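You operate a simulated robot arm through the tools that you are given. There is no shell and no other tool. Be economical: measure what you need, move in short steps, check, and stop when the job is done.

You run a simulated two-armed robot. Do the job below in one go: nothing can be reset, and whatever is moved stays where it is left.

Task
On the top of the recycling cabinet, fold the red scarf in half.

Only the result counts: the job must be done as asked and must still hold three seconds after the hand-in. Knocking over, shifting, dropping, spilling or breaking anything else fails it. Flat cloth is picked up by pressing the open fingertips on it (5 to 10 N) and closing them slowly along it; thin cloth reads only 2 to 8 mm in the jaws.

Robot
Two 7-joint arms with two-finger parallel grippers on one trunk, on a base that drives. Base frame: it is fixed to the floor where the robot stands at the start and does not move with it; the origin is under the middle of the robot, x ahead of it, y to its left, z up. Readings come in mm, degrees, newtons and seconds.
The left shoulder is at the start at [70, 163, 1145], the right one opposite. Places, roughly: top of the recycling cabinet [600, 200, 800]. Payload 3.43 kg a hand.
Tool frame (each hand has its own): the origin (TCP) lies between the finger pads and is the grasp point; the fingertips stand 34 mm ahead of it; z points along the fingers, y is the line along which they close. Largest opening 128 mm; finger width 24, thickness 12; the body of the gripper, 48 by 130 mm, starts 96 mm behind the TCP.
Orientation is that of the tool frame in the base frame, as [roll, pitch, yaw] about the fixed x, y, z axes, in that order (R = Rz(yaw) Ry(pitch) Rx(roll)). With the fingers straight down and closing along the base's y, the tool's x points along the base's -x, its y along +y and its z along -z.

Tools
- The arms move only by the tool step_arm. It takes "left_deltas", "right_deltas" or both (then of equal length, played together; a hand with none holds still); each is a list of rows, each an object of numbers (a shift or turn left out is 0, a gripper value left out holds the last): "gripper": the gripper command, from -1 (shut) to 1 (fully open), values between in proportion; "tx", "ty", "tz": the shift along the base's x, y, z in units of 200 mm (1.0 is 200 mm); "rx", "ry", "rz": the turn, a rotation vector about the base's x, y, z in units of 60 degrees (1.0 is 60 degrees). In form: [{"gripper": .., "tx": .., "ty": .., "tz": .., "rx": .., "ry": .., "rz": ..}, ...]. A call has 1 to 8 rows; each row is the pose to reach, as a shift and turn from the pose commanded when the call began. A call with a number of a shift or a turn outside -1 to 1 is refused whole. Each row takes 0.2 s and may step no farther than 50 mm and 8.6 degrees from the row before; otherwise, or with a gripper value out of range, the whole call is refused. Where a pose cannot be reached the arm comes as near as it can. A force on the tool above 40 N (or 10 N above the force at the start of the call, whichever is more), or a blocked arm, ends the call early, and 0.2 s more pass. Each finger travels about 153 mm/s and halts on what it meets, pressing with about 35 N; the grip force reading is that of the motor and also rises with nothing between the fingers. The clock runs only during rows and for 0.2 s after the last one: add rows that repeat a pose to give the fingers time. The reply holds the time, the measured pose of the TCP, the force on the tool along the base axes, the opening and the grip force, in the units named above and with some noise.
- Cameras (640 x 400 px; columns grow to the right, rows downward): "scene" is now at [130.6, 30.4, 1346.7]; the picture's right is [0.31, -0.95, -0.00], its down [-0.69, -0.23, -0.68] and it looks along [0.65, 0.21, -0.73] (base axes); focal length 278 px, centre (320, 200). "left" rides on the left gripper at [76, 11, -160] in its tool frame; the picture's right is [-0.15, 0.99, 0.00], its down [-0.88, -0.13, -0.46] and it looks along [-0.45, -0.07, 0.89] (tool axes); focal length 234 px, centre (320, 200). "right" rides on the right gripper at [76, -11, -160] in its tool frame; the picture's right is [0.15, 0.99, 0.00], its down [-0.88, 0.13, -0.46] and it looks along [-0.45, 0.07, 0.89] (tool axes); focal length 234 px, centre (320, 200). There is no depth. A picture from a camera that has moved, and an enlarged one, comes with that camera's place and axes in the base frame and with its lens. The place of the scene camera against the robot may be out by one fixed shift of up to 18 mm in any direction.
- grab_frame(camera): a new picture of that camera. No time passes.
- slide_trunk(by): slides the trunk up (or, below 0, down) by that many mm; the arms and the scene camera ride with it, the base frame stays. It gives what a move gives, with no picture.
- roll_base(legs): drives the robot by 1 to 6 legs, each [ahead, left, turn to the left] in mm, mm and degrees, along the robot's own axes; the way and the turn of a leg run together, so that a leg with both is an arc; at most 1500 mm and 180 degrees a leg. The arms and the cameras ride along, it lands a little off, and it stops where it bumps. It gives what a move gives.
- aim_head(pan, tilt): turns the head with the scene camera to pan (to the left, within 86 degrees either way) and tilt (down, from -29 to 69), counted from straight ahead of the robot. It gives what a move gives.
- enlarge(camera, box): a new picture of the part [left, top, right, bottom] of that camera's present view, enlarged. No time passes.
- job_done(): hands the job in; it is judged then, once.

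Work in short steps. Places have to be worked out from the pictures, the camera data and where the tool is seen: move nearer, look again, correct. Check each grasp and each placing, and mend what went wrong. You have 120 turns and 92 pictures in all, those below and enlarged ones among them. Open the grippers and draw the arms clear of the work before you hand the job in, unless the task says otherwise; then end with one line.

The tools are called after "Emit:" by a JSON object that holds its "method" and its "body". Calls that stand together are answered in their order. step_arm: Moves the arms, as the interface text tells. Its arguments: {"type":"object","properties":{"left_deltas":{"type":"array","items":{"type":"object","properties":{"gripper":{"type":"number"},"tx":{"type":"number"},"ty":{"type":"number"},"tz":{"type":"number"},"rx":{"type":"number"},"ry":{"type":"number"},"rz":{"type":"number"}}}},"right_deltas":{"type":"array","items":{"type":"object","properties":{"gripper":{"type":"number"},"tx":{"type":"number"},"ty":{"type":"number"},"tz":{"type":"number"},"rx":{"type":"number"},"ry":{"type":"number"},"rz":{"type":"number"}}}}},"required":[]} The other tools are called the same way: slide_trunk (by) slides the trunk up or down; roll_base (legs) drives the base; aim_head (pan, tilt) turns the head that bears the scene camera; grab_frame (camera) takes a picture; enlarge (camera, box) takes an enlarged picture of a part of a camera's view; job_done () hands the job in.

At the start:

```text
time_s: 0.0
left_eef_pos: [605.8, 291.0, 1010.2]
left_ee_rot: [179.9, 0.0, -179.9]
left_ft_force: [0.6, -0.2, 0.3]
left_grip_width: 128.2
left_grasp_force: 0.1
right_eef_pos: [561.1, -215.1, 1056.8]
right_ee_rot: [180.0, -0.2, 180.0]
right_ft_force: [-0.1, -0.9, -0.2]
right_grip_width: 128.0
right_grasp_force: 0.1
trunk travel left (down, up): [-625.0, 315.0]
robot x, y, heading: [-0.3, 1.6, -0.2]
head pan, tilt: [18.1, 46.8]
```

scene: 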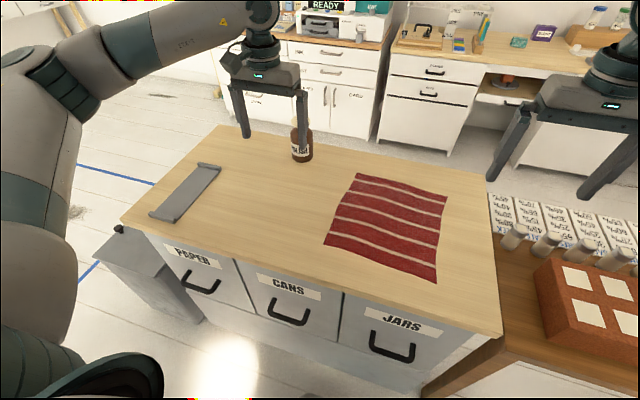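
right: 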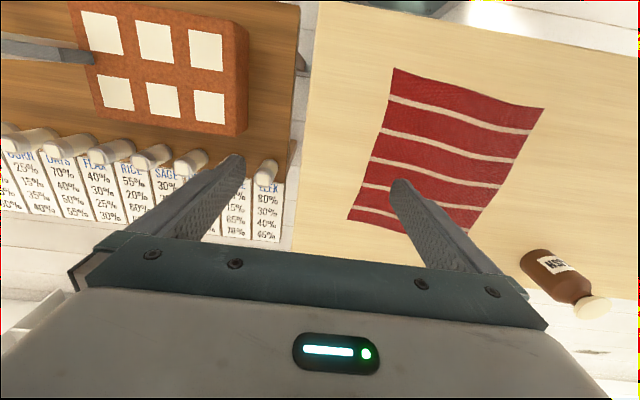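
left: 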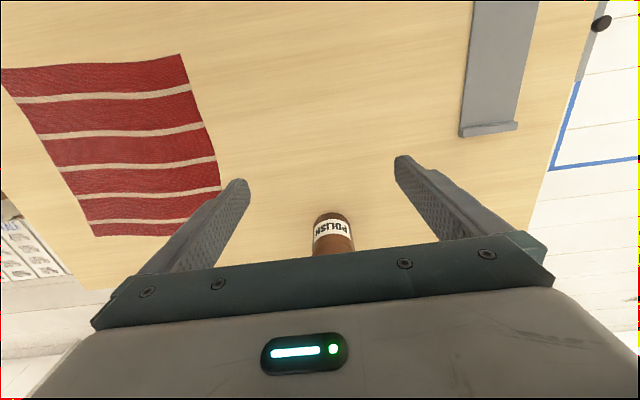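

The left, right and scene views agree on a cabinet top at z≈820. The scarf corners come out near (453,-120), (471,130), (720,-138) and (735,112). I'll bring both hands above the near corners with the jaws narrowed.

Emit:
{"method": "step_arm", "body": {"left_deltas": [{"gripper": -0.5, "tx": -0.1, "ty": -0.155, "tz": -0.067}, {"tx": -0.2, "ty": -0.31, "tz": -0.133}, {"tx": -0.3, "ty": -0.465, "tz": -0.2}, {"tx": -0.4, "ty": -0.62, "tz": -0.267}, {"tx": -0.5, "ty": -0.775, "tz": -0.333}, {"tx": -0.6, "ty": -0.93, "tz": -0.4}, {"tx": -0.6, "ty": -0.93, "tz": -0.4}], "right_deltas": [{"gripper": -0.5, "tx": -0.076, "ty": 0.1, "tz": -0.106}, {"tx": -0.152, "ty": 0.2, "tz": -0.212}, {"tx": -0.228, "ty": 0.3, "tz": -0.318}, {"tx": -0.303, "ty": 0.4, "tz": -0.423}, {"tx": -0.379, "ty": 0.5, "tz": -0.529}, {"tx": -0.455, "ty": 0.6, "tz": -0.635}, {"tx": -0.455, "ty": 0.6, "tz": -0.635}]}}

Emit:
{"method": "grab_frame", "body": {"camera": "left"}}

Emit:
{"method": "grab_frame", "body": {"camera": "right"}}

Emit:
{"method": "grab_frame", "body": {"camera": "scene"}}

```text
time_s: 1.6
left_eef_pos: [484.1, 104.8, 929.0]
left_ee_rot: [179.9, 0.1, -179.9]
left_ft_force: [0.3, 0.5, -0.3]
left_grip_width: 31.9
left_grasp_force: 0.2
right_eef_pos: [469.2, -93.0, 929.9]
right_ee_rot: [-180.0, 0.1, -180.0]
right_ft_force: [1.8, -0.2, 0.4]
right_grip_width: 32.0
right_grasp_force: 0.1
trunk travel left (down, up): [-625.0, 315.0]
robot x, y, heading: [-4.4, 3.2, -0.2]
head pan, tilt: [18.1, 46.8]
```

```text
88 pictures are left
camera left: at [407.8, 117.0, 1088.6], right [0.15, 0.99, 0.0], down [0.88, -0.13, 0.46], along [0.45, -0.07, -0.89], focal length 234 px, centre (320, 200)
```

left: 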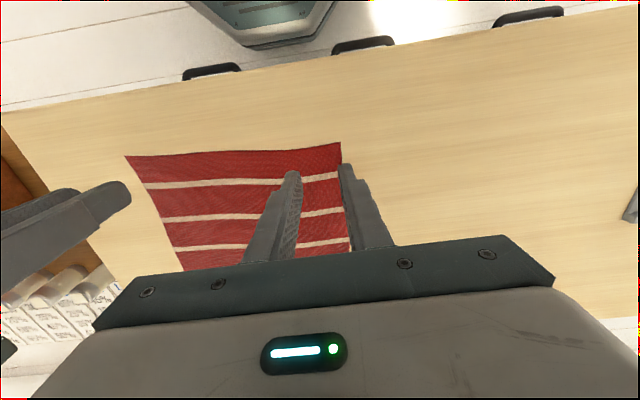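

```text
87 pictures are left
camera right: at [394.5, -105.7, 1089.3], right [-0.15, 0.99, 0.0], down [0.88, 0.13, 0.46], along [0.45, 0.07, -0.89], focal length 234 px, centre (320, 200)
```

right: 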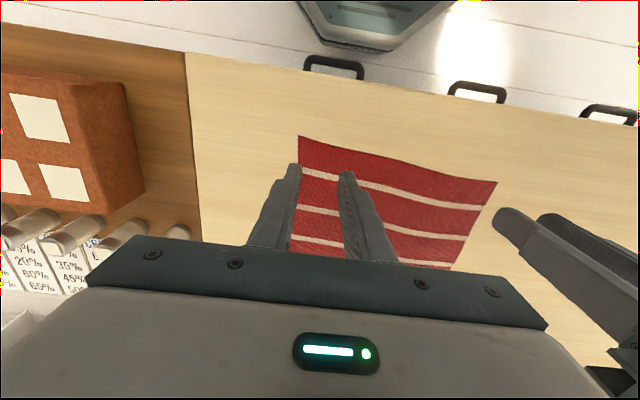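

```text
86 pictures are left
camera scene: at [130.2, 30.8, 1346.7], right [0.31, -0.95, 0.0], down [-0.69, -0.23, -0.68], along [0.65, 0.21, -0.73], focal length 278 px, centre (320, 200)
```

scene: 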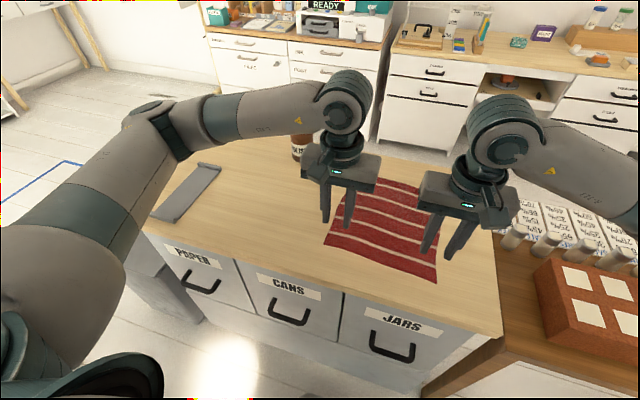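

Both hand cameras put the corners at C≈(453,-121) and D≈(472,130), z≈820, so the hands are well placed. I'll descend to just above the cloth.

Emit:
{"method": "step_arm", "body": {"left_deltas": [{"gripper": -0.5, "tx": 0.01, "tz": -0.17}, {"tx": 0.01, "tz": -0.32}, {"tx": 0.01, "tz": -0.345}, {"tx": 0.01, "tz": -0.345}], "right_deltas": [{"gripper": -0.5, "tz": -0.17, "ty": -0.01}, {"ty": -0.01, "tz": -0.32}, {"ty": -0.01, "tz": -0.35}, {"ty": -0.01, "tz": -0.35}]}}

Emit:
{"method": "grab_frame", "body": {"camera": "left"}}

Emit:
{"method": "grab_frame", "body": {"camera": "right"}}

```text
time_s: 2.6
left_eef_pos: [488.2, 105.8, 859.6]
left_ee_rot: [-180.0, 0.0, -179.9]
left_ft_force: [0.7, -0.3, -0.2]
left_grip_width: 32.2
left_grasp_force: 0.0
right_eef_pos: [471.1, -97.9, 858.4]
right_ee_rot: [-179.9, -0.1, 180.0]
right_ft_force: [0.0, 0.0, 0.3]
right_grip_width: 31.9
right_grasp_force: 0.1
trunk travel left (down, up): [-625.0, 315.0]
robot x, y, heading: [-2.5, 0.6, 0.1]
head pan, tilt: [18.1, 46.8]
```

```text
85 pictures are left
camera left: at [411.6, 116.2, 1019.6], right [0.14, 0.99, 0.0], down [0.88, -0.13, 0.46], along [0.45, -0.07, -0.89], focal length 234 px, centre (320, 200)
```

left: 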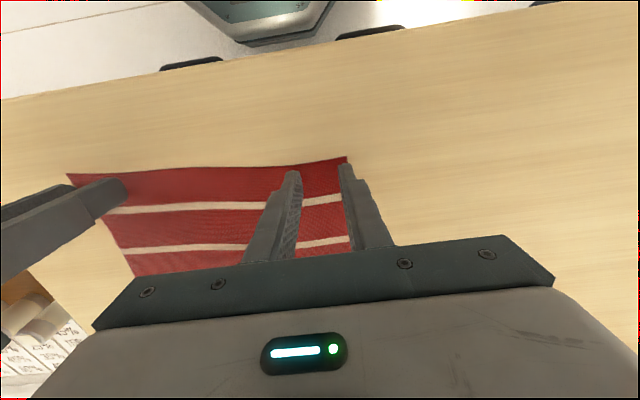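

```text
84 pictures are left
camera right: at [395.3, -109.7, 1018.2], right [-0.15, 0.99, 0.0], down [0.88, 0.13, 0.45], along [0.45, 0.07, -0.89], focal length 234 px, centre (320, 200)
```

right: 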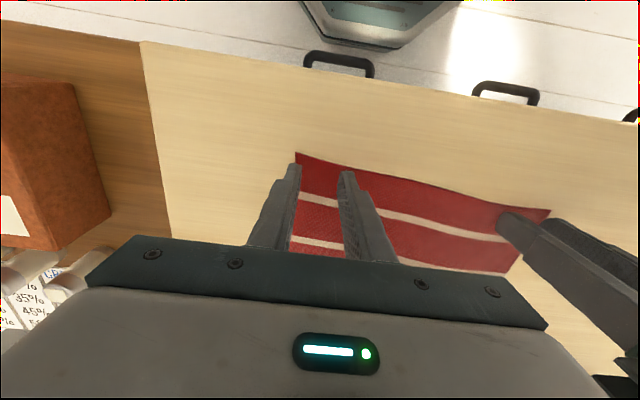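

The outer fingers sit right on the side edges, so I'll shift both hands 7 mm inward and press down gently.

Emit:
{"method": "step_arm", "body": {"left_deltas": [{"gripper": -0.5, "ty": -0.035}, {"ty": -0.035, "tz": -0.015}, {"ty": -0.035, "tz": -0.03}, {"ty": -0.035, "tz": -0.03}], "right_deltas": [{"gripper": -0.5, "ty": 0.035}, {"ty": 0.035, "tz": -0.01}, {"ty": 0.035, "tz": -0.02}, {"ty": 0.035, "tz": -0.025}]}}

```text
time_s: 3.6
left_eef_pos: [487.6, 100.0, 854.8]
left_ee_rot: [-179.9, 0.1, -179.9]
left_ft_force: [-0.2, -0.4, 7.9]
left_grip_width: 31.8
left_grasp_force: 0.1
right_eef_pos: [469.4, -90.4, 855.4]
right_ee_rot: [180.0, 0.0, 179.9]
right_ft_force: [1.1, -0.6, 3.9]
right_grip_width: 32.0
right_grasp_force: 0.1
trunk travel left (down, up): [-625.0, 315.0]
robot x, y, heading: [1.1, -0.5, 0.0]
head pan, tilt: [18.1, 46.8]
```

Both hands are in contact, left at 7.9 N and right at 3.9 N. I'll press the right hand about 1.5 mm more, then close both slowly.

Emit:
{"method": "step_arm", "body": {"left_deltas": [{"gripper": -0.5}, {"gripper": -0.55}, {"gripper": -0.62}, {"gripper": -0.69}, {"gripper": -0.76}, {"gripper": -0.83}, {"gripper": -0.9}, {"gripper": -0.95}], "right_deltas": [{"gripper": -0.5, "tz": -0.007}, {"gripper": -0.55, "tz": -0.007}, {"gripper": -0.62, "tz": -0.007}, {"gripper": -0.69, "tz": -0.007}, {"gripper": -0.76, "tz": -0.007}, {"gripper": -0.83, "tz": -0.007}, {"gripper": -0.9, "tz": -0.007}, {"gripper": -0.95, "tz": -0.007}]}}

Emit:
{"method": "step_arm", "body": {"left_deltas": [{"gripper": -1}, {"gripper": -1}, {"gripper": -1}], "right_deltas": [{"gripper": -1}, {"gripper": -1}, {"gripper": -1}]}}

Emit:
{"method": "grab_frame", "body": {"camera": "left"}}

Emit:
{"method": "grab_frame", "body": {"camera": "right"}}

```text
time_s: 5.1
left_eef_pos: [486.6, 98.8, 854.7]
left_ee_rot: [-179.9, 0.1, -179.8]
left_ft_force: [-0.5, 1.0, 7.4]
left_grip_width: 6.8
left_grasp_force: 0.0
right_eef_pos: [470.4, -90.8, 855.2]
right_ee_rot: [179.9, 0.2, -180.0]
right_ft_force: [-3.2, 0.1, 14.2]
right_grip_width: 7.0
right_grasp_force: 0.4
trunk travel left (down, up): [-625.0, 315.0]
robot x, y, heading: [2.1, -2.0, 0.0]
head pan, tilt: [18.1, 46.8]
stopped in row 7 (right hand): the force on the tool passed its limit (the readings are from after the stop); the commanded pose is now the measured one
```

```text
time_s: 5.9
left_eef_pos: [484.9, 99.0, 855.4]
left_ee_rot: [179.9, 0.1, -179.9]
left_ft_force: [1.2, 0.3, 9.4]
left_grip_width: 0.3
left_grasp_force: 32.8
right_eef_pos: [470.4, -90.8, 856.0]
right_ee_rot: [-180.0, 0.2, 179.9]
right_ft_force: [1.6, -1.3, 21.3]
right_grip_width: 1.9
right_grasp_force: 35.4
trunk travel left (down, up): [-625.0, 315.0]
robot x, y, heading: [-0.4, 1.3, -0.0]
head pan, tilt: [18.1, 46.8]
```

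```text
83 pictures are left
camera left: at [409.5, 110.5, 1015.1], right [0.15, 0.99, 0.0], down [0.88, -0.13, 0.46], along [0.45, -0.07, -0.89], focal length 234 px, centre (320, 200)
```

left: 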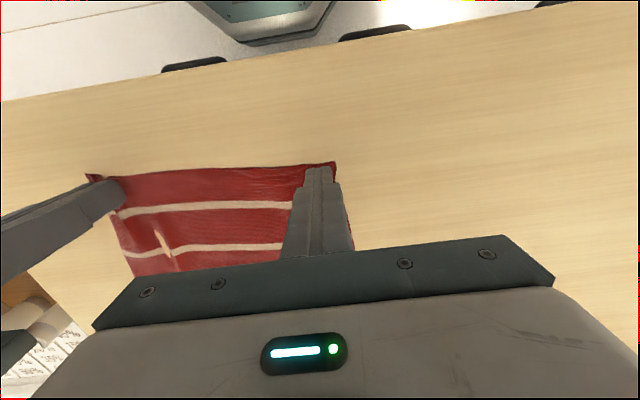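

```text
82 pictures are left
camera right: at [394.3, -102.8, 1014.0], right [-0.14, 0.99, 0.0], down [0.88, 0.13, 0.46], along [0.45, 0.07, -0.89], focal length 234 px, centre (320, 200)
```

right: 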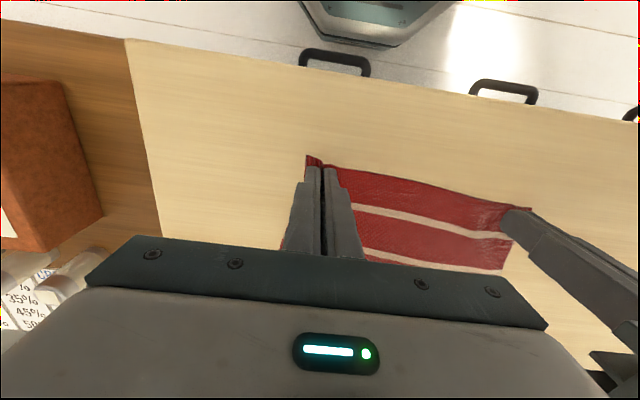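

The right hand reads 1.9 mm, so it probably holds cloth. The left reads 0.3 mm, so it slipped. I'll lift and reopen the left hand, then recentre it on the corner now near (473,113) and press again.

Emit:
{"method": "step_arm", "body": {"left_deltas": [{"gripper": -1, "tz": 0.05}, {"gripper": -0.5, "tz": 0.1, "ty": -0.05}, {"gripper": -0.5, "tz": 0.1, "ty": -0.05, "tx": 0.01}, {"tz": 0.03, "ty": -0.05, "tx": 0.01}, {"tz": 0.01, "ty": -0.05, "tx": 0.01}, {"tz": 0.0, "ty": -0.05, "tx": 0.01}, {"tz": -0.005, "ty": -0.05, "tx": 0.01}]}}

Emit:
{"method": "grab_frame", "body": {"camera": "left"}}

```text
time_s: 7.5
left_eef_pos: [487.9, 91.6, 855.1]
left_ee_rot: [-180.0, 0.2, -179.9]
left_ft_force: [-1.8, 0.2, 13.7]
left_grip_width: 32.0
left_grasp_force: 0.0
right_eef_pos: [471.3, -91.7, 855.1]
right_ee_rot: [-179.9, 0.4, 179.9]
right_ft_force: [6.8, -1.3, 29.6]
right_grip_width: 1.9
right_grasp_force: 35.0
trunk travel left (down, up): [-625.0, 315.0]
robot x, y, heading: [-2.0, -0.4, -0.0]
head pan, tilt: [18.1, 46.8]
```

```text
81 pictures are left
camera left: at [411.0, 100.8, 1014.9], right [0.15, 0.99, 0.0], down [0.88, -0.13, 0.46], along [0.45, -0.07, -0.89], focal length 234 px, centre (320, 200)
```

left: 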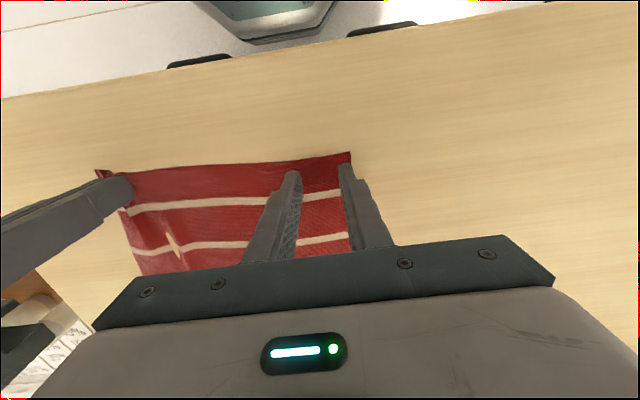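

The left hand is back on the cloth with a firm press. The right hand is pressing too hard, so I'll ease it up 4 mm while closing the left slowly.

Emit:
{"method": "step_arm", "body": {"left_deltas": [{"gripper": -0.53, "tz": -0.0}, {"gripper": -0.58}, {"gripper": -0.63}, {"gripper": -0.68}, {"gripper": -0.73}, {"gripper": -0.78}, {"gripper": -0.83}, {"gripper": -0.88}], "right_deltas": [{"gripper": -1, "tz": 0.01}, {"tz": 0.02}, {"tz": 0.02}, {"tz": 0.02}, {"tz": 0.02}, {"tz": 0.02}, {"tz": 0.02}, {"tz": 0.02}]}}

Emit:
{"method": "grab_frame", "body": {"camera": "left"}}

```text
time_s: 9.3
left_eef_pos: [486.9, 89.0, 854.7]
left_ee_rot: [-179.8, 0.2, -179.9]
left_ft_force: [2.3, -5.5, 38.2]
left_grip_width: 8.3
left_grasp_force: 0.4
right_eef_pos: [470.1, -90.6, 859.1]
right_ee_rot: [179.9, 0.3, 179.9]
right_ft_force: [-0.4, 5.5, -0.7]
right_grip_width: 1.5
right_grasp_force: 34.7
trunk travel left (down, up): [-625.0, 315.0]
robot x, y, heading: [1.9, -0.4, -0.2]
head pan, tilt: [18.1, 46.8]
```

```text
80 pictures are left
camera left: at [410.8, 100.0, 1014.8], right [0.15, 0.99, 0.0], down [0.88, -0.13, 0.46], along [0.45, -0.07, -0.89], focal length 234 px, centre (320, 200)
```

left: 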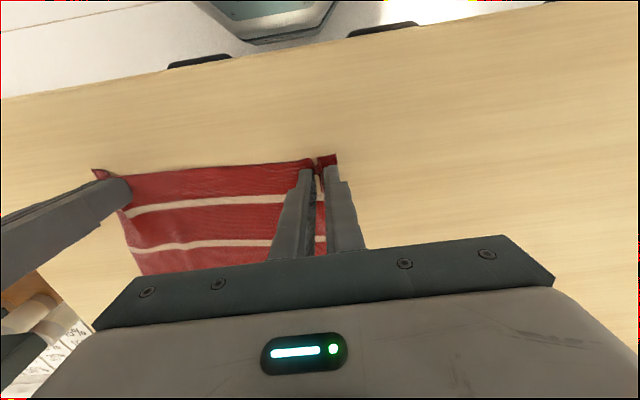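

A ridge of cloth now stands between the left fingers, with the force rising to 38 N. I'll finish closing while easing up slightly.

Emit:
{"method": "step_arm", "body": {"left_deltas": [{"gripper": -0.93, "tz": 0.004}, {"gripper": -1, "tz": 0.006}, {"gripper": -1, "tz": 0.008}, {"gripper": -1, "tz": 0.02}]}}

Emit:
{"method": "grab_frame", "body": {"camera": "left"}}

```text
time_s: 10.3
left_eef_pos: [487.4, 89.2, 854.7]
left_ee_rot: [179.8, -0.2, -179.9]
left_ft_force: [-0.5, -12.2, 4.0]
left_grip_width: 1.8
left_grasp_force: 34.8
right_eef_pos: [470.7, -90.5, 857.2]
right_ee_rot: [179.9, 0.1, -179.9]
right_ft_force: [1.0, 12.5, 0.2]
right_grip_width: 1.8
right_grasp_force: 34.6
trunk travel left (down, up): [-625.0, 315.0]
robot x, y, heading: [-1.9, 1.9, -0.2]
head pan, tilt: [18.1, 46.8]
```

```text
79 pictures are left
camera left: at [412.8, 100.6, 1015.5], right [0.15, 0.99, 0.0], down [0.88, -0.13, 0.45], along [0.45, -0.07, -0.89], focal length 234 px, centre (320, 200)
```

left: 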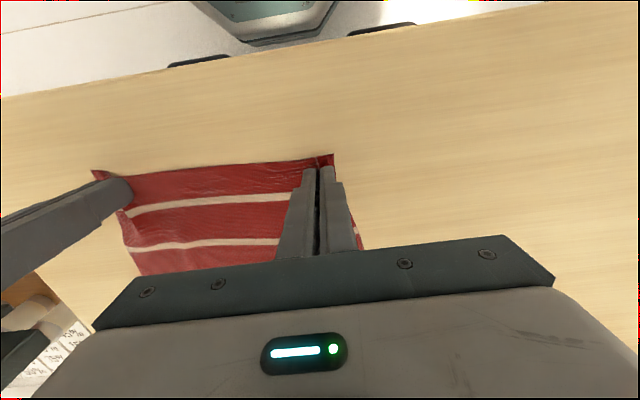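

Both hands read 1.8 mm, with cloth taut between them at about 12 N. I'll ease each hand 3 mm inward and lift 60 mm to check the grip.

Emit:
{"method": "step_arm", "body": {"left_deltas": [{"gripper": -1, "ty": -0.015, "tz": 0.02}, {"ty": -0.015, "tz": 0.1, "tx": 0.03}, {"ty": -0.015, "tz": 0.2, "tx": 0.08}, {"ty": -0.015, "tz": 0.3, "tx": 0.15}, {"ty": -0.015, "tz": 0.3, "tx": 0.15}], "right_deltas": [{"gripper": -1, "ty": 0.015, "tz": 0.02}, {"ty": 0.015, "tz": 0.1, "tx": 0.03}, {"ty": 0.015, "tz": 0.2, "tx": 0.08}, {"ty": 0.015, "tz": 0.3, "tx": 0.15}, {"ty": 0.015, "tz": 0.3, "tx": 0.15}]}}

Emit:
{"method": "grab_frame", "body": {"camera": "scene"}}

Emit:
{"method": "grab_frame", "body": {"camera": "left"}}

Emit:
{"method": "grab_frame", "body": {"camera": "right"}}

```text
time_s: 11.5
left_eef_pos: [519.2, 85.7, 917.0]
left_ee_rot: [180.0, -0.2, -179.9]
left_ft_force: [0.3, -1.4, -1.0]
left_grip_width: 1.7
left_grasp_force: 35.0
right_eef_pos: [500.0, -86.0, 917.6]
right_ee_rot: [180.0, 0.0, -180.0]
right_ft_force: [0.0, 1.7, 0.0]
right_grip_width: 1.4
right_grasp_force: 35.2
trunk travel left (down, up): [-625.0, 315.0]
robot x, y, heading: [1.5, 1.0, 0.1]
head pan, tilt: [18.1, 46.8]
```

```text
78 pictures are left
camera scene: at [130.6, 30.3, 1346.6], right [0.31, -0.95, 0.0], down [-0.69, -0.23, -0.68], along [0.65, 0.21, -0.73], focal length 278 px, centre (320, 200)
```

scene: 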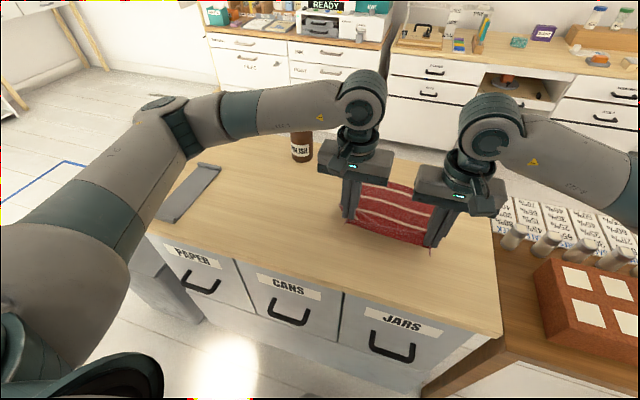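

```text
77 pictures are left
camera left: at [443.7, 97.8, 1077.3], right [0.14, 0.99, 0.0], down [0.88, -0.13, 0.45], along [0.45, -0.07, -0.89], focal length 234 px, centre (320, 200)
```

left: 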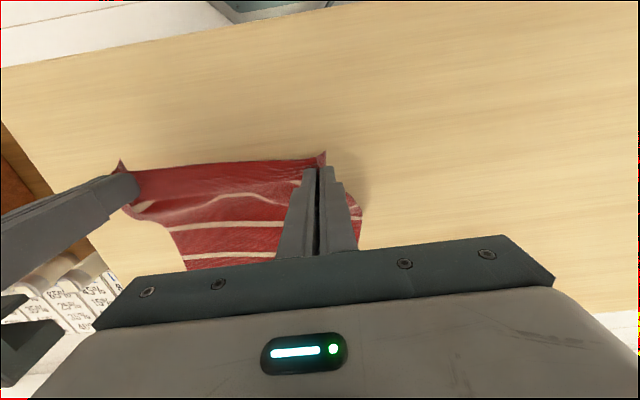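

```text
76 pictures are left
camera right: at [424.2, -98.9, 1076.7], right [-0.15, 0.99, 0.0], down [0.88, 0.13, 0.46], along [0.45, 0.07, -0.89], focal length 234 px, centre (320, 200)
```

right: 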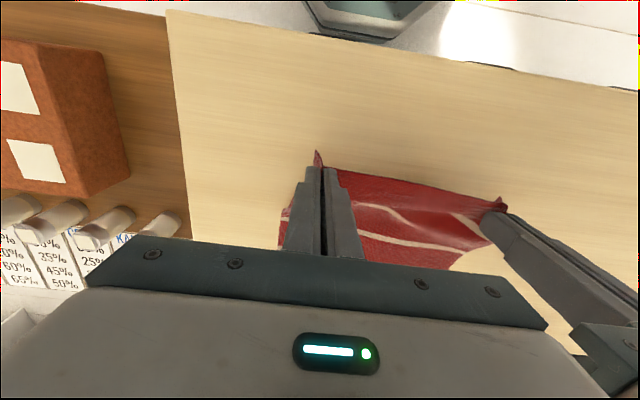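

Both corners are lifted cleanly. To reach the far side with the hands tilted I need more reach, and the picture shows roughly 80 mm or more of gap between base and cabinet. I'll lift a bit more and then drive 45 mm forward, which carries the edge in the fold direction anyway.

Emit:
{"method": "step_arm", "body": {"left_deltas": [{"gripper": -1, "tz": 0.1, "tx": 0.1}, {"tz": 0.18, "tx": 0.15}, {"tz": 0.18, "tx": 0.15}], "right_deltas": [{"gripper": -1, "tz": 0.1, "tx": 0.1}, {"tz": 0.18, "tx": 0.15}, {"tz": 0.18, "tx": 0.15}]}}

Emit:
{"method": "roll_base", "body": {"legs": [[45, 0, 0]]}}

Emit:
{"method": "grab_frame", "body": {"camera": "scene"}}

Emit:
{"method": "grab_frame", "body": {"camera": "right"}}

```text
time_s: 12.3
left_eef_pos: [547.4, 85.1, 953.9]
left_ee_rot: [-179.9, -0.1, 180.0]
left_ft_force: [0.0, -1.3, -0.4]
left_grip_width: 2.0
left_grasp_force: 35.2
right_eef_pos: [530.6, -88.5, 954.1]
right_ee_rot: [180.0, 0.1, 179.9]
right_ft_force: [-0.5, 1.8, 0.4]
right_grip_width: 1.8
right_grasp_force: 35.0
trunk travel left (down, up): [-625.0, 315.0]
robot x, y, heading: [-0.0, 1.8, 0.2]
head pan, tilt: [18.1, 46.8]
```

```text
time_s: 13.2
left_eef_pos: [592.6, 85.4, 953.2]
left_ee_rot: [179.9, -0.1, -180.0]
left_ft_force: [-0.1, -1.4, 0.2]
left_grip_width: 2.0
left_grasp_force: 35.4
right_eef_pos: [575.8, -86.8, 954.0]
right_ee_rot: [-180.0, 0.1, 180.0]
right_ft_force: [0.4, 1.3, 0.0]
right_grip_width: 1.5
right_grasp_force: 34.5
trunk travel left (down, up): [-625.0, 315.0]
robot x, y, heading: [45.1, -1.1, 0.3]
head pan, tilt: [18.1, 46.8]
```

```text
75 pictures are left
camera scene: at [174.5, 30.6, 1346.8], right [0.31, -0.95, 0.0], down [-0.69, -0.23, -0.68], along [0.65, 0.21, -0.73], focal length 278 px, centre (320, 200)
```

scene: 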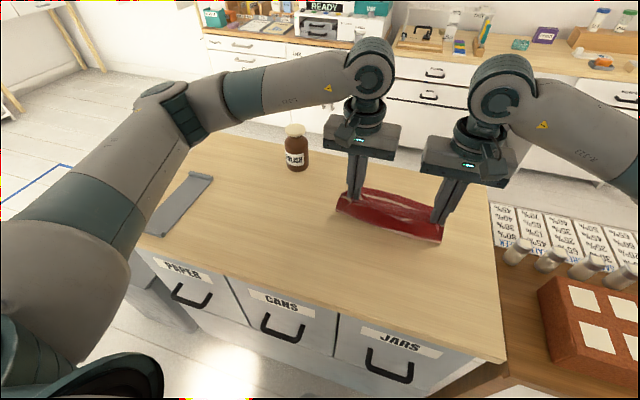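

```text
74 pictures are left
camera right: at [499.7, -99.3, 1113.6], right [-0.15, 0.99, 0.0], down [0.88, 0.13, 0.46], along [0.45, 0.07, -0.89], focal length 234 px, centre (320, 200)
```

right: 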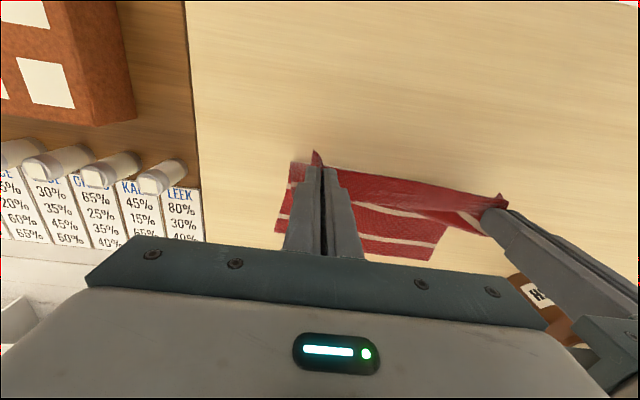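

No bump, and the cloth is hanging well with the near edge above the fold line. I'll continue the arc forward while tilting both hands about +y, so the edge turns over instead of curling under.

Emit:
{"method": "step_arm", "body": {"left_deltas": [{"gripper": -1, "tx": 0.13, "ry": 0.13}, {"tx": 0.26, "ty": -0.01, "tz": -0.02, "ry": 0.26}, {"tx": 0.4, "ty": -0.02, "tz": -0.05, "ry": 0.4}, {"tx": 0.4, "ty": -0.02, "tz": -0.05, "ry": 0.4}], "right_deltas": [{"gripper": -1, "tx": 0.13, "ry": 0.13}, {"tx": 0.26, "ty": -0.02, "tz": -0.02, "ry": 0.26}, {"tx": 0.4, "ty": -0.035, "tz": -0.05, "ry": 0.4}, {"tx": 0.4, "ty": -0.035, "tz": -0.05, "ry": 0.4}]}}

Emit:
{"method": "grab_frame", "body": {"camera": "scene"}}

Emit:
{"method": "grab_frame", "body": {"camera": "right"}}

```text
time_s: 14.2
left_eef_pos: [671.2, 83.2, 947.3]
left_ee_rot: [-180.0, -24.0, -180.0]
left_ft_force: [-0.9, -3.0, -0.6]
left_grip_width: 1.9
left_grasp_force: 35.0
right_eef_pos: [654.0, -92.1, 944.5]
right_ee_rot: [180.0, -24.0, -179.8]
right_ft_force: [-0.4, 3.7, 0.6]
right_grip_width: 1.7
right_grasp_force: 35.7
trunk travel left (down, up): [-625.0, 315.0]
robot x, y, heading: [45.1, -2.9, 0.1]
head pan, tilt: [18.1, 46.8]
```

```text
73 pictures are left
camera scene: at [172.9, 30.8, 1346.9], right [0.31, -0.95, 0.0], down [-0.69, -0.23, -0.69], along [0.65, 0.21, -0.73], focal length 278 px, centre (320, 200)
```

scene: 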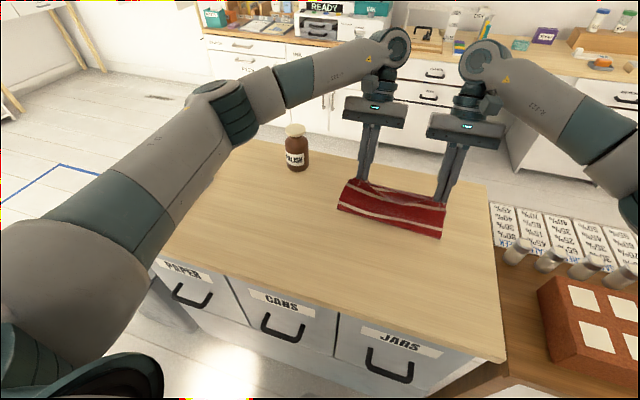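

```text
72 pictures are left
camera right: at [648.9, -105.6, 1121.6], right [-0.14, 0.99, 0.06], down [0.99, 0.13, 0.06], along [0.05, 0.07, -1.0], focal length 234 px, centre (320, 200)
```

right: 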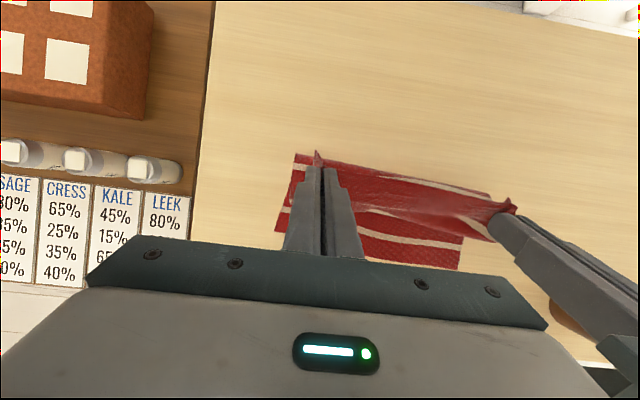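

The fold is forming symmetrically. I'll continue forward and down with the tilt going to 40°.

Emit:
{"method": "step_arm", "body": {"left_deltas": [{"gripper": -1, "tx": 0.12, "ty": -0.01, "tz": -0.06, "ry": 0.13}, {"tx": 0.24, "ty": -0.02, "tz": -0.15, "ry": 0.27}, {"tx": 0.33, "ty": -0.03, "tz": -0.27, "ry": 0.27}, {"tx": 0.33, "ty": -0.03, "tz": -0.27, "ry": 0.27}], "right_deltas": [{"gripper": -1, "tx": 0.12, "ty": -0.01, "tz": -0.06, "ry": 0.13}, {"tx": 0.24, "ty": -0.025, "tz": -0.15, "ry": 0.27}, {"tx": 0.33, "ty": -0.035, "tz": -0.27, "ry": 0.27}, {"tx": 0.33, "ty": -0.035, "tz": -0.27, "ry": 0.27}]}}

Emit:
{"method": "grab_frame", "body": {"camera": "scene"}}

Emit:
{"method": "grab_frame", "body": {"camera": "right"}}

Emit:
{"method": "grab_frame", "body": {"camera": "left"}}

```text
time_s: 14.8
left_eef_pos: [690.2, 42.0, 939.9]
left_ee_rot: [-172.6, -38.3, 170.0]
left_ft_force: [0.7, 15.1, 0.0]
left_grip_width: 1.8
left_grasp_force: 35.0
left hand out of reach, approached as far as the arm can: row 2
right_eef_pos: [689.3, -88.8, 926.9]
right_ee_rot: [177.1, -38.4, -176.2]
right_ft_force: [0.8, -15.6, -0.2]
right_grip_width: 1.8
right_grasp_force: 35.0
trunk travel left (down, up): [-625.0, 315.0]
robot x, y, heading: [49.1, 2.2, 0.0]
head pan, tilt: [18.1, 46.8]
stopped in row 2 (left hand): the force on the tool passed its limit (the readings are from after the stop); the commanded pose is now the measured one
```

```text
71 pictures are left
camera scene: at [173.6, 29.8, 1346.8], right [0.31, -0.95, 0.0], down [-0.69, -0.23, -0.69], along [0.65, 0.21, -0.73], focal length 278 px, centre (320, 200)
```

scene: 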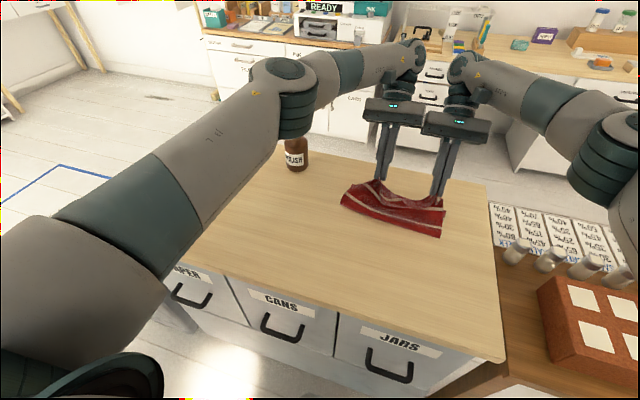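

```text
70 pictures are left
camera right: at [730.1, -106.4, 1098.8], right [-0.15, 0.98, 0.13], down [0.97, 0.17, -0.19], along [-0.2, 0.1, -0.97], focal length 234 px, centre (320, 200)
```

right: 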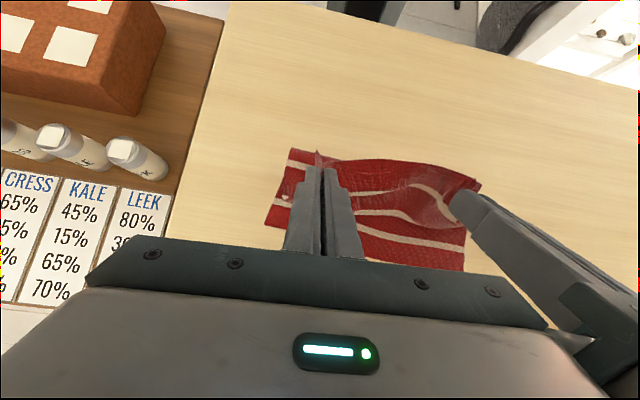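

```text
69 pictures are left
camera left: at [733.1, 65.9, 1110.4], right [0.21, 0.96, -0.19], down [0.95, -0.24, -0.18], along [-0.22, -0.15, -0.97], focal length 234 px, centre (320, 200)
```

left: 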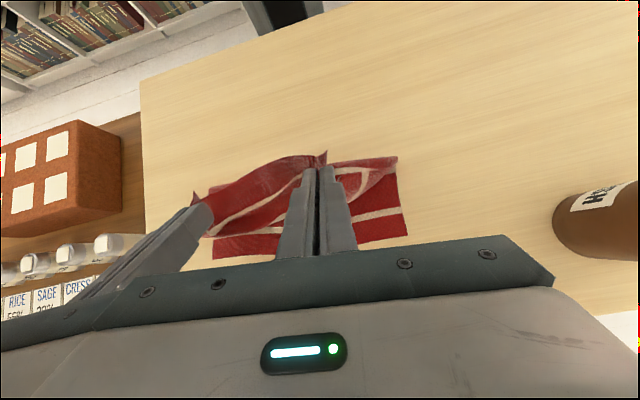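

The left arm ran out of reach at the steeper tilt and twisted inward, and the gripper bodies touched; the cloth is still held. I'll return both hands to a 24° tilt and restore their spacing.

Emit:
{"method": "step_arm", "body": {"left_deltas": [{"gripper": -1, "ty": 0.07, "tx": 0.02, "rx": 0.03, "ry": -0.085, "rz": 0.035}, {"ty": 0.14, "tx": 0.05, "rx": 0.057, "ry": -0.165, "rz": 0.07}, {"ty": 0.18, "tx": 0.075, "rx": 0.085, "ry": -0.248, "rz": 0.103}, {"ty": 0.18, "tx": 0.075, "rx": 0.085, "ry": -0.248, "rz": 0.103}], "right_deltas": [{"gripper": -1, "ty": -0.015, "tz": 0.02, "rx": -0.011, "ry": -0.08, "rz": -0.013}, {"ty": -0.03, "tz": 0.04, "rx": -0.022, "ry": -0.16, "rz": -0.026}, {"ty": -0.035, "tz": 0.065, "rx": -0.033, "ry": -0.24, "rz": -0.038}, {"ty": -0.035, "tz": 0.065, "rx": -0.033, "ry": -0.24, "rz": -0.038}]}}

Emit:
{"method": "grab_frame", "body": {"camera": "scene"}}

```text
time_s: 15.8
left_eef_pos: [706.0, 74.4, 937.8]
left_ee_rot: [-179.9, -23.8, 179.8]
left_ft_force: [-1.4, 0.1, -0.9]
left_grip_width: 1.6
left_grasp_force: 35.3
right_eef_pos: [691.6, -91.2, 939.5]
right_ee_rot: [179.8, -24.0, -179.8]
right_ft_force: [0.5, 0.2, 0.0]
right_grip_width: 1.8
right_grasp_force: 35.1
trunk travel left (down, up): [-625.0, 315.0]
robot x, y, heading: [44.5, -5.1, -0.1]
head pan, tilt: [18.1, 46.8]
```

```text
68 pictures are left
camera scene: at [175.4, 30.5, 1346.6], right [0.31, -0.95, 0.0], down [-0.69, -0.23, -0.68], along [0.65, 0.21, -0.73], focal length 278 px, centre (320, 200)
```

scene: 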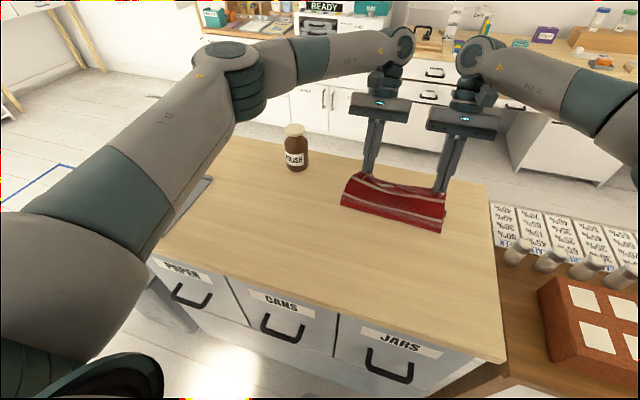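

Spacing and tilt are restored. I'll move forward and down toward the far edge in small steps.

Emit:
{"method": "step_arm", "body": {"left_deltas": [{"gripper": -1, "tx": 0.06, "tz": -0.08}, {"tx": 0.1, "ty": 0.01, "tz": -0.18}, {"tx": 0.125, "ty": 0.02, "tz": -0.28}, {"tx": 0.125, "ty": 0.02, "tz": -0.28}], "right_deltas": [{"gripper": -1, "tx": 0.06, "tz": -0.08}, {"tx": 0.1, "ty": -0.02, "tz": -0.18}, {"tx": 0.125, "ty": -0.04, "tz": -0.28}, {"tx": 0.125, "ty": -0.04, "tz": -0.28}]}}

Emit:
{"method": "grab_frame", "body": {"camera": "scene"}}

Emit:
{"method": "grab_frame", "body": {"camera": "right"}}

Emit:
{"method": "grab_frame", "body": {"camera": "left"}}

```text
time_s: 16.8
left_eef_pos: [731.3, 78.2, 883.1]
left_ee_rot: [-179.8, -23.9, 179.7]
left_ft_force: [0.0, -6.3, -0.7]
left_grip_width: 1.8
left_grasp_force: 34.8
right_eef_pos: [713.0, -99.0, 886.3]
right_ee_rot: [179.8, -24.2, -179.7]
right_ft_force: [-0.2, 7.2, 0.4]
right_grip_width: 1.7
right_grasp_force: 34.6
trunk travel left (down, up): [-625.0, 315.0]
robot x, y, heading: [48.1, -1.8, -0.1]
head pan, tilt: [18.1, 46.8]
```

```text
67 pictures are left
camera scene: at [174.5, 30.6, 1346.7], right [0.31, -0.95, 0.0], down [-0.69, -0.23, -0.68], along [0.65, 0.21, -0.73], focal length 278 px, centre (320, 200)
```

scene: 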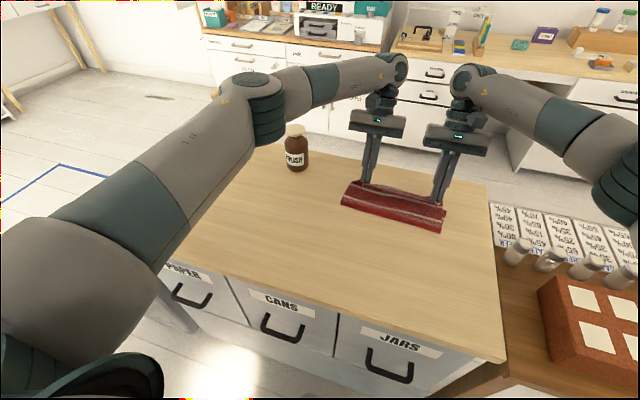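

```text
66 pictures are left
camera right: at [709.5, -111.8, 1062.0], right [-0.14, 0.99, 0.06], down [0.99, 0.13, 0.06], along [0.05, 0.07, -1.0], focal length 234 px, centre (320, 200)
```

right: 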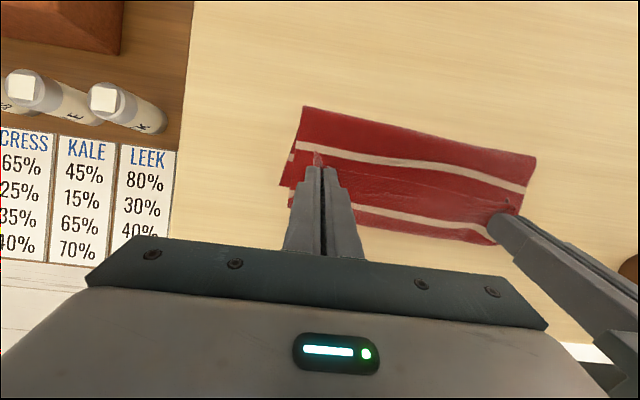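

```text
65 pictures are left
camera left: at [725.9, 90.0, 1059.8], right [0.14, 0.99, -0.06], down [0.99, -0.13, 0.06], along [0.05, -0.07, -1.0], focal length 234 px, centre (320, 200)
```

left: 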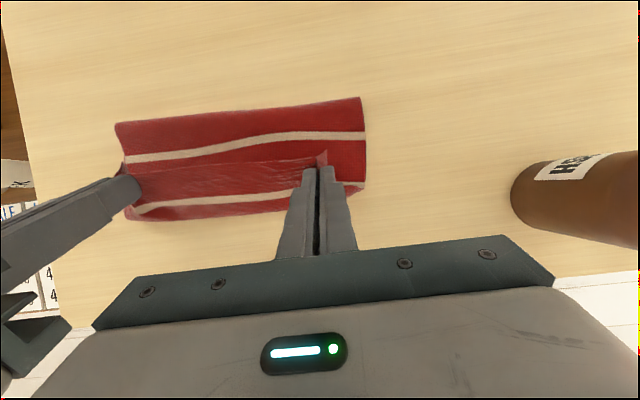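

The fold is shaping up, but the bottom layer may have slid a little. I'll zoom in on the scene to check the far edge.

Emit:
{"method": "enlarge", "body": {"camera": "scene", "box": [310, 140, 480, 250]}}

Emit:
{"method": "enlarge", "body": {"camera": "left", "box": [90, 70, 400, 270]}}

```text
3.64 times, centred on (395, 195) of scene
camera zoom: at [174.5, 30.6, 1346.7], right [0.31, -0.95, 0.0], down [-0.69, -0.23, -0.68], along [0.65, 0.21, -0.73], focal length 1012 px, centre (47, 218)
```

zoom: 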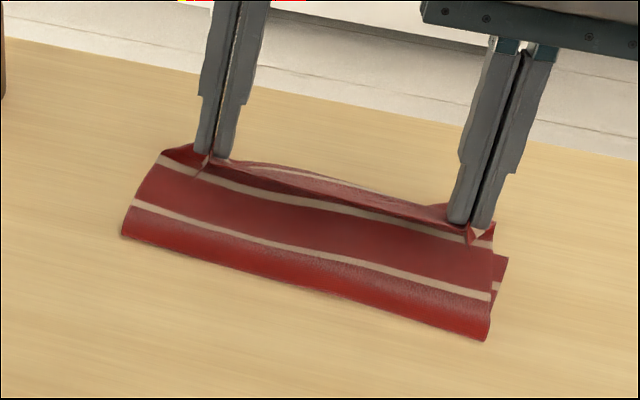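

```text
2.00 times, centred on (245, 170) of left
camera zoom: at [725.9, 90.0, 1059.8], right [0.14, 0.99, -0.06], down [0.99, -0.13, 0.06], along [0.05, -0.07, -1.0], focal length 468 px, centre (470, 260)
```

zoom: 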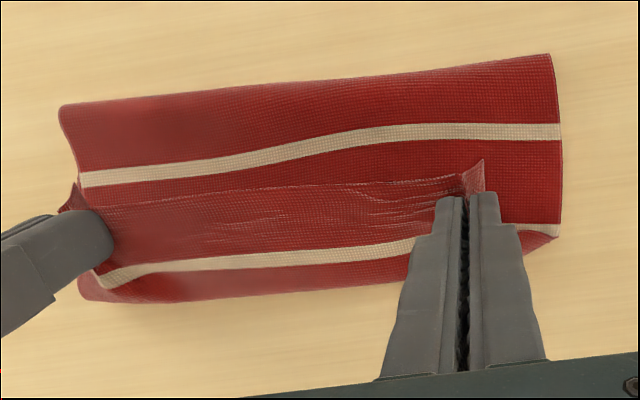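

The bottom layer's far corner is still at its original spot (~706,-131), but I over-pulled, so the fold line sits at x≈635 instead of ≈595. I'll reverse the arc to let it roll back, then lay it down again on the correct radius.

Emit:
{"method": "step_arm", "body": {"left_deltas": [{"gripper": -1, "tx": -0.06, "tz": 0.08}, {"tx": -0.17, "tz": 0.24}, {"tx": -0.3, "tz": 0.35}, {"tx": -0.38, "tz": 0.375}, {"tx": -0.58, "tz": 0.41}, {"tx": -0.68, "tz": 0.38}, {"tx": -0.68, "tz": 0.38}], "right_deltas": [{"gripper": -1, "tx": -0.06, "tz": 0.08}, {"tx": -0.17, "tz": 0.24}, {"tx": -0.3, "tz": 0.35}, {"tx": -0.38, "tz": 0.375}, {"tx": -0.58, "tz": 0.41}, {"tx": -0.68, "tz": 0.38}, {"tx": -0.68, "tz": 0.38}]}}

Emit:
{"method": "grab_frame", "body": {"camera": "scene"}}

Emit:
{"method": "grab_frame", "body": {"camera": "right"}}

```text
time_s: 18.4
left_eef_pos: [595.1, 82.1, 962.3]
left_ee_rot: [-179.8, -23.9, 179.9]
left_ft_force: [0.4, -13.9, -0.5]
left_grip_width: 1.8
left_grasp_force: 35.2
right_eef_pos: [578.5, -100.0, 959.4]
right_ee_rot: [179.8, -24.1, -179.8]
right_ft_force: [-0.3, 13.9, -0.2]
right_grip_width: 1.6
right_grasp_force: 34.8
trunk travel left (down, up): [-625.0, 315.0]
robot x, y, heading: [45.1, 2.9, 0.0]
head pan, tilt: [18.1, 46.8]
```

```text
62 pictures are left
camera scene: at [174.9, 30.7, 1346.6], right [0.31, -0.95, 0.0], down [-0.69, -0.23, -0.68], along [0.65, 0.21, -0.73], focal length 278 px, centre (320, 200)
```

scene: 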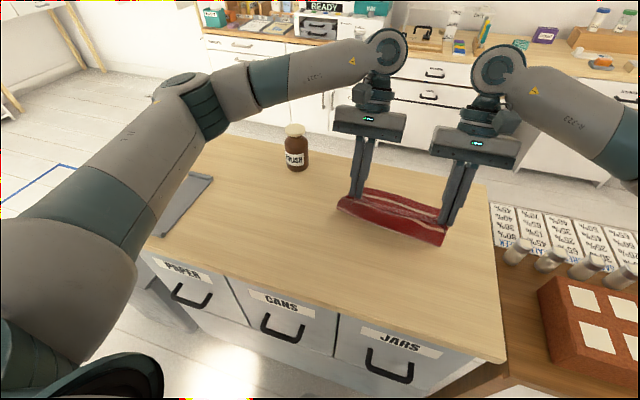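

```text
61 pictures are left
camera right: at [574.5, -112.9, 1136.1], right [-0.14, 0.99, 0.06], down [0.99, 0.13, 0.06], along [0.05, 0.07, -1.0], focal length 234 px, centre (320, 200)
```

right: 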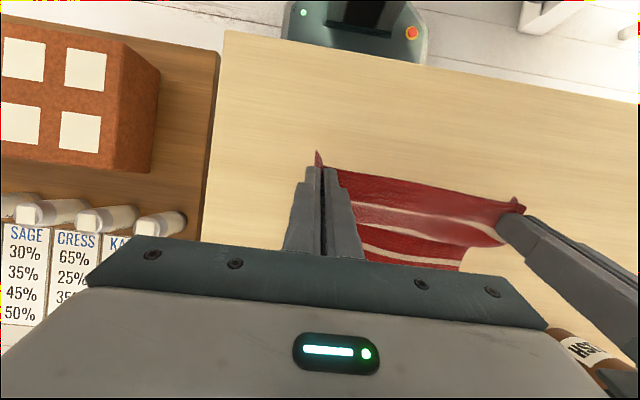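

The cloth has reset over the fold line, and tension between the hands is 14 N. I'll ease the hands 4 mm inward each and lay it down along the proper 117 mm arc.

Emit:
{"method": "step_arm", "body": {"left_deltas": [{"gripper": -1, "tx": 0.15, "ty": -0.02}, {"tx": 0.3, "ty": -0.02}, {"tx": 0.41, "tz": -0.06, "ty": -0.02}, {"tx": 0.5, "tz": -0.14, "ty": -0.02}, {"tx": 0.56, "tz": -0.22, "ty": -0.02}, {"tx": 0.61, "tz": -0.305, "ty": -0.02}, {"tx": 0.64, "tz": -0.39, "ty": -0.02}, {"tx": 0.65, "tz": -0.46, "ty": -0.02}], "right_deltas": [{"gripper": -1, "tx": 0.15, "ty": 0.02}, {"tx": 0.3, "ty": 0.02}, {"tx": 0.41, "tz": -0.06, "ty": 0.02}, {"tx": 0.5, "tz": -0.14, "ty": 0.02}, {"tx": 0.56, "tz": -0.22, "ty": 0.02}, {"tx": 0.61, "tz": -0.305, "ty": 0.02}, {"tx": 0.64, "tz": -0.39, "ty": 0.02}, {"tx": 0.65, "tz": -0.46, "ty": 0.02}]}}

Emit:
{"method": "enlarge", "body": {"camera": "scene", "box": [310, 140, 480, 250]}}

Emit:
{"method": "enlarge", "body": {"camera": "left", "box": [90, 70, 400, 270]}}

```text
time_s: 20.2
left_eef_pos: [726.7, 76.2, 866.9]
left_ee_rot: [-179.9, -23.9, 179.9]
left_ft_force: [0.1, -1.5, -0.2]
left_grip_width: 1.9
left_grasp_force: 35.2
right_eef_pos: [710.1, -97.4, 867.8]
right_ee_rot: [179.9, -24.1, -179.8]
right_ft_force: [0.4, 1.9, -0.9]
right_grip_width: 1.7
right_grasp_force: 35.0
trunk travel left (down, up): [-625.0, 315.0]
robot x, y, heading: [46.0, 1.3, -0.0]
head pan, tilt: [18.1, 46.8]
```

```text
3.64 times, centred on (395, 195) of scene
camera zoom: at [175.4, 30.6, 1346.6], right [0.31, -0.95, 0.0], down [-0.69, -0.23, -0.68], along [0.65, 0.21, -0.73], focal length 1012 px, centre (47, 218)
```

zoom: 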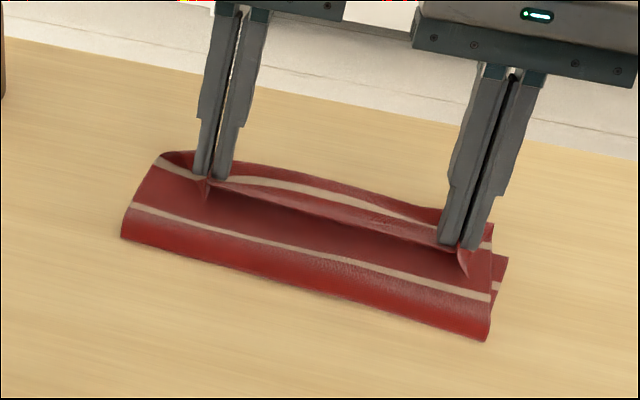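

```text
2.00 times, centred on (245, 170) of left
camera zoom: at [720.9, 87.9, 1044.0], right [0.14, 0.99, -0.06], down [0.99, -0.13, 0.06], along [0.05, -0.07, -1.0], focal length 468 px, centre (470, 260)
```

zoom: 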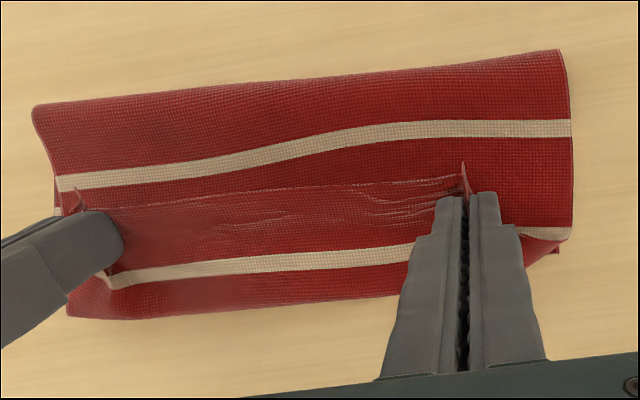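

The cloth rolls about 60 mm past the grip, so the hands must sit further back for the fold line to reach x≈598. I'll bring both hands about 65 mm back at low height and check.

Emit:
{"method": "step_arm", "body": {"left_deltas": [{"gripper": -1, "tx": -0.1, "tz": 0.08}, {"tx": -0.2, "tz": 0.1}, {"tx": -0.3, "tz": 0.06}, {"tx": -0.33, "tz": 0.0}, {"tx": -0.33, "tz": 0.0}], "right_deltas": [{"gripper": -1, "tx": -0.1, "tz": 0.08}, {"tx": -0.2, "tz": 0.1}, {"tx": -0.3, "tz": 0.06}, {"tx": -0.33, "tz": 0.0}, {"tx": -0.33, "tz": 0.0}]}}

Emit:
{"method": "enlarge", "body": {"camera": "scene", "box": [310, 140, 480, 250]}}

Emit:
{"method": "grab_frame", "body": {"camera": "left"}}

```text
time_s: 21.4
left_eef_pos: [659.7, 75.2, 868.4]
left_ee_rot: [-180.0, -24.0, 179.9]
left_ft_force: [0.0, -0.4, 0.1]
left_grip_width: 2.0
left_grasp_force: 35.1
right_eef_pos: [643.7, -96.7, 868.7]
right_ee_rot: [179.9, -24.0, -179.9]
right_ft_force: [-0.4, 1.7, -1.2]
right_grip_width: 1.8
right_grasp_force: 34.9
trunk travel left (down, up): [-625.0, 315.0]
robot x, y, heading: [47.8, 0.1, -0.1]
head pan, tilt: [18.1, 46.8]
```

```text
3.64 times, centred on (395, 195) of scene
camera zoom: at [174.8, 30.7, 1346.7], right [0.31, -0.95, 0.0], down [-0.69, -0.23, -0.68], along [0.65, 0.21, -0.73], focal length 1012 px, centre (47, 218)
```

zoom: 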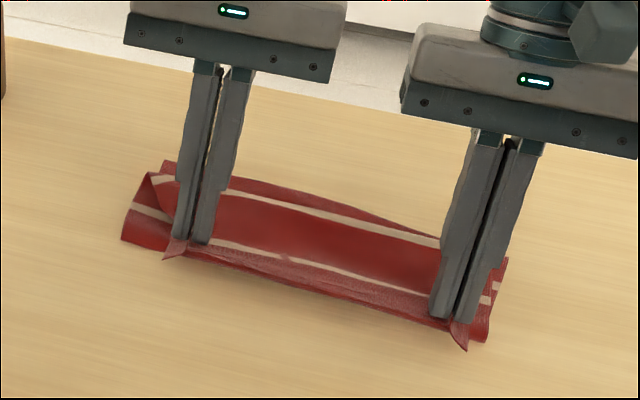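

```text
57 pictures are left
camera left: at [654.2, 87.8, 1044.5], right [0.14, 0.99, -0.06], down [0.99, -0.13, 0.06], along [0.05, -0.07, -1.0], focal length 234 px, centre (320, 200)
```

left: 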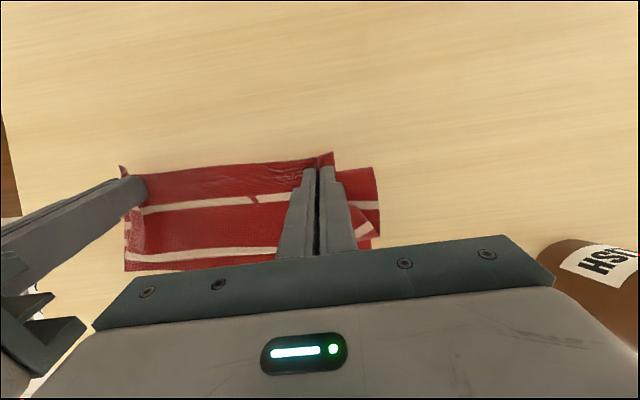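

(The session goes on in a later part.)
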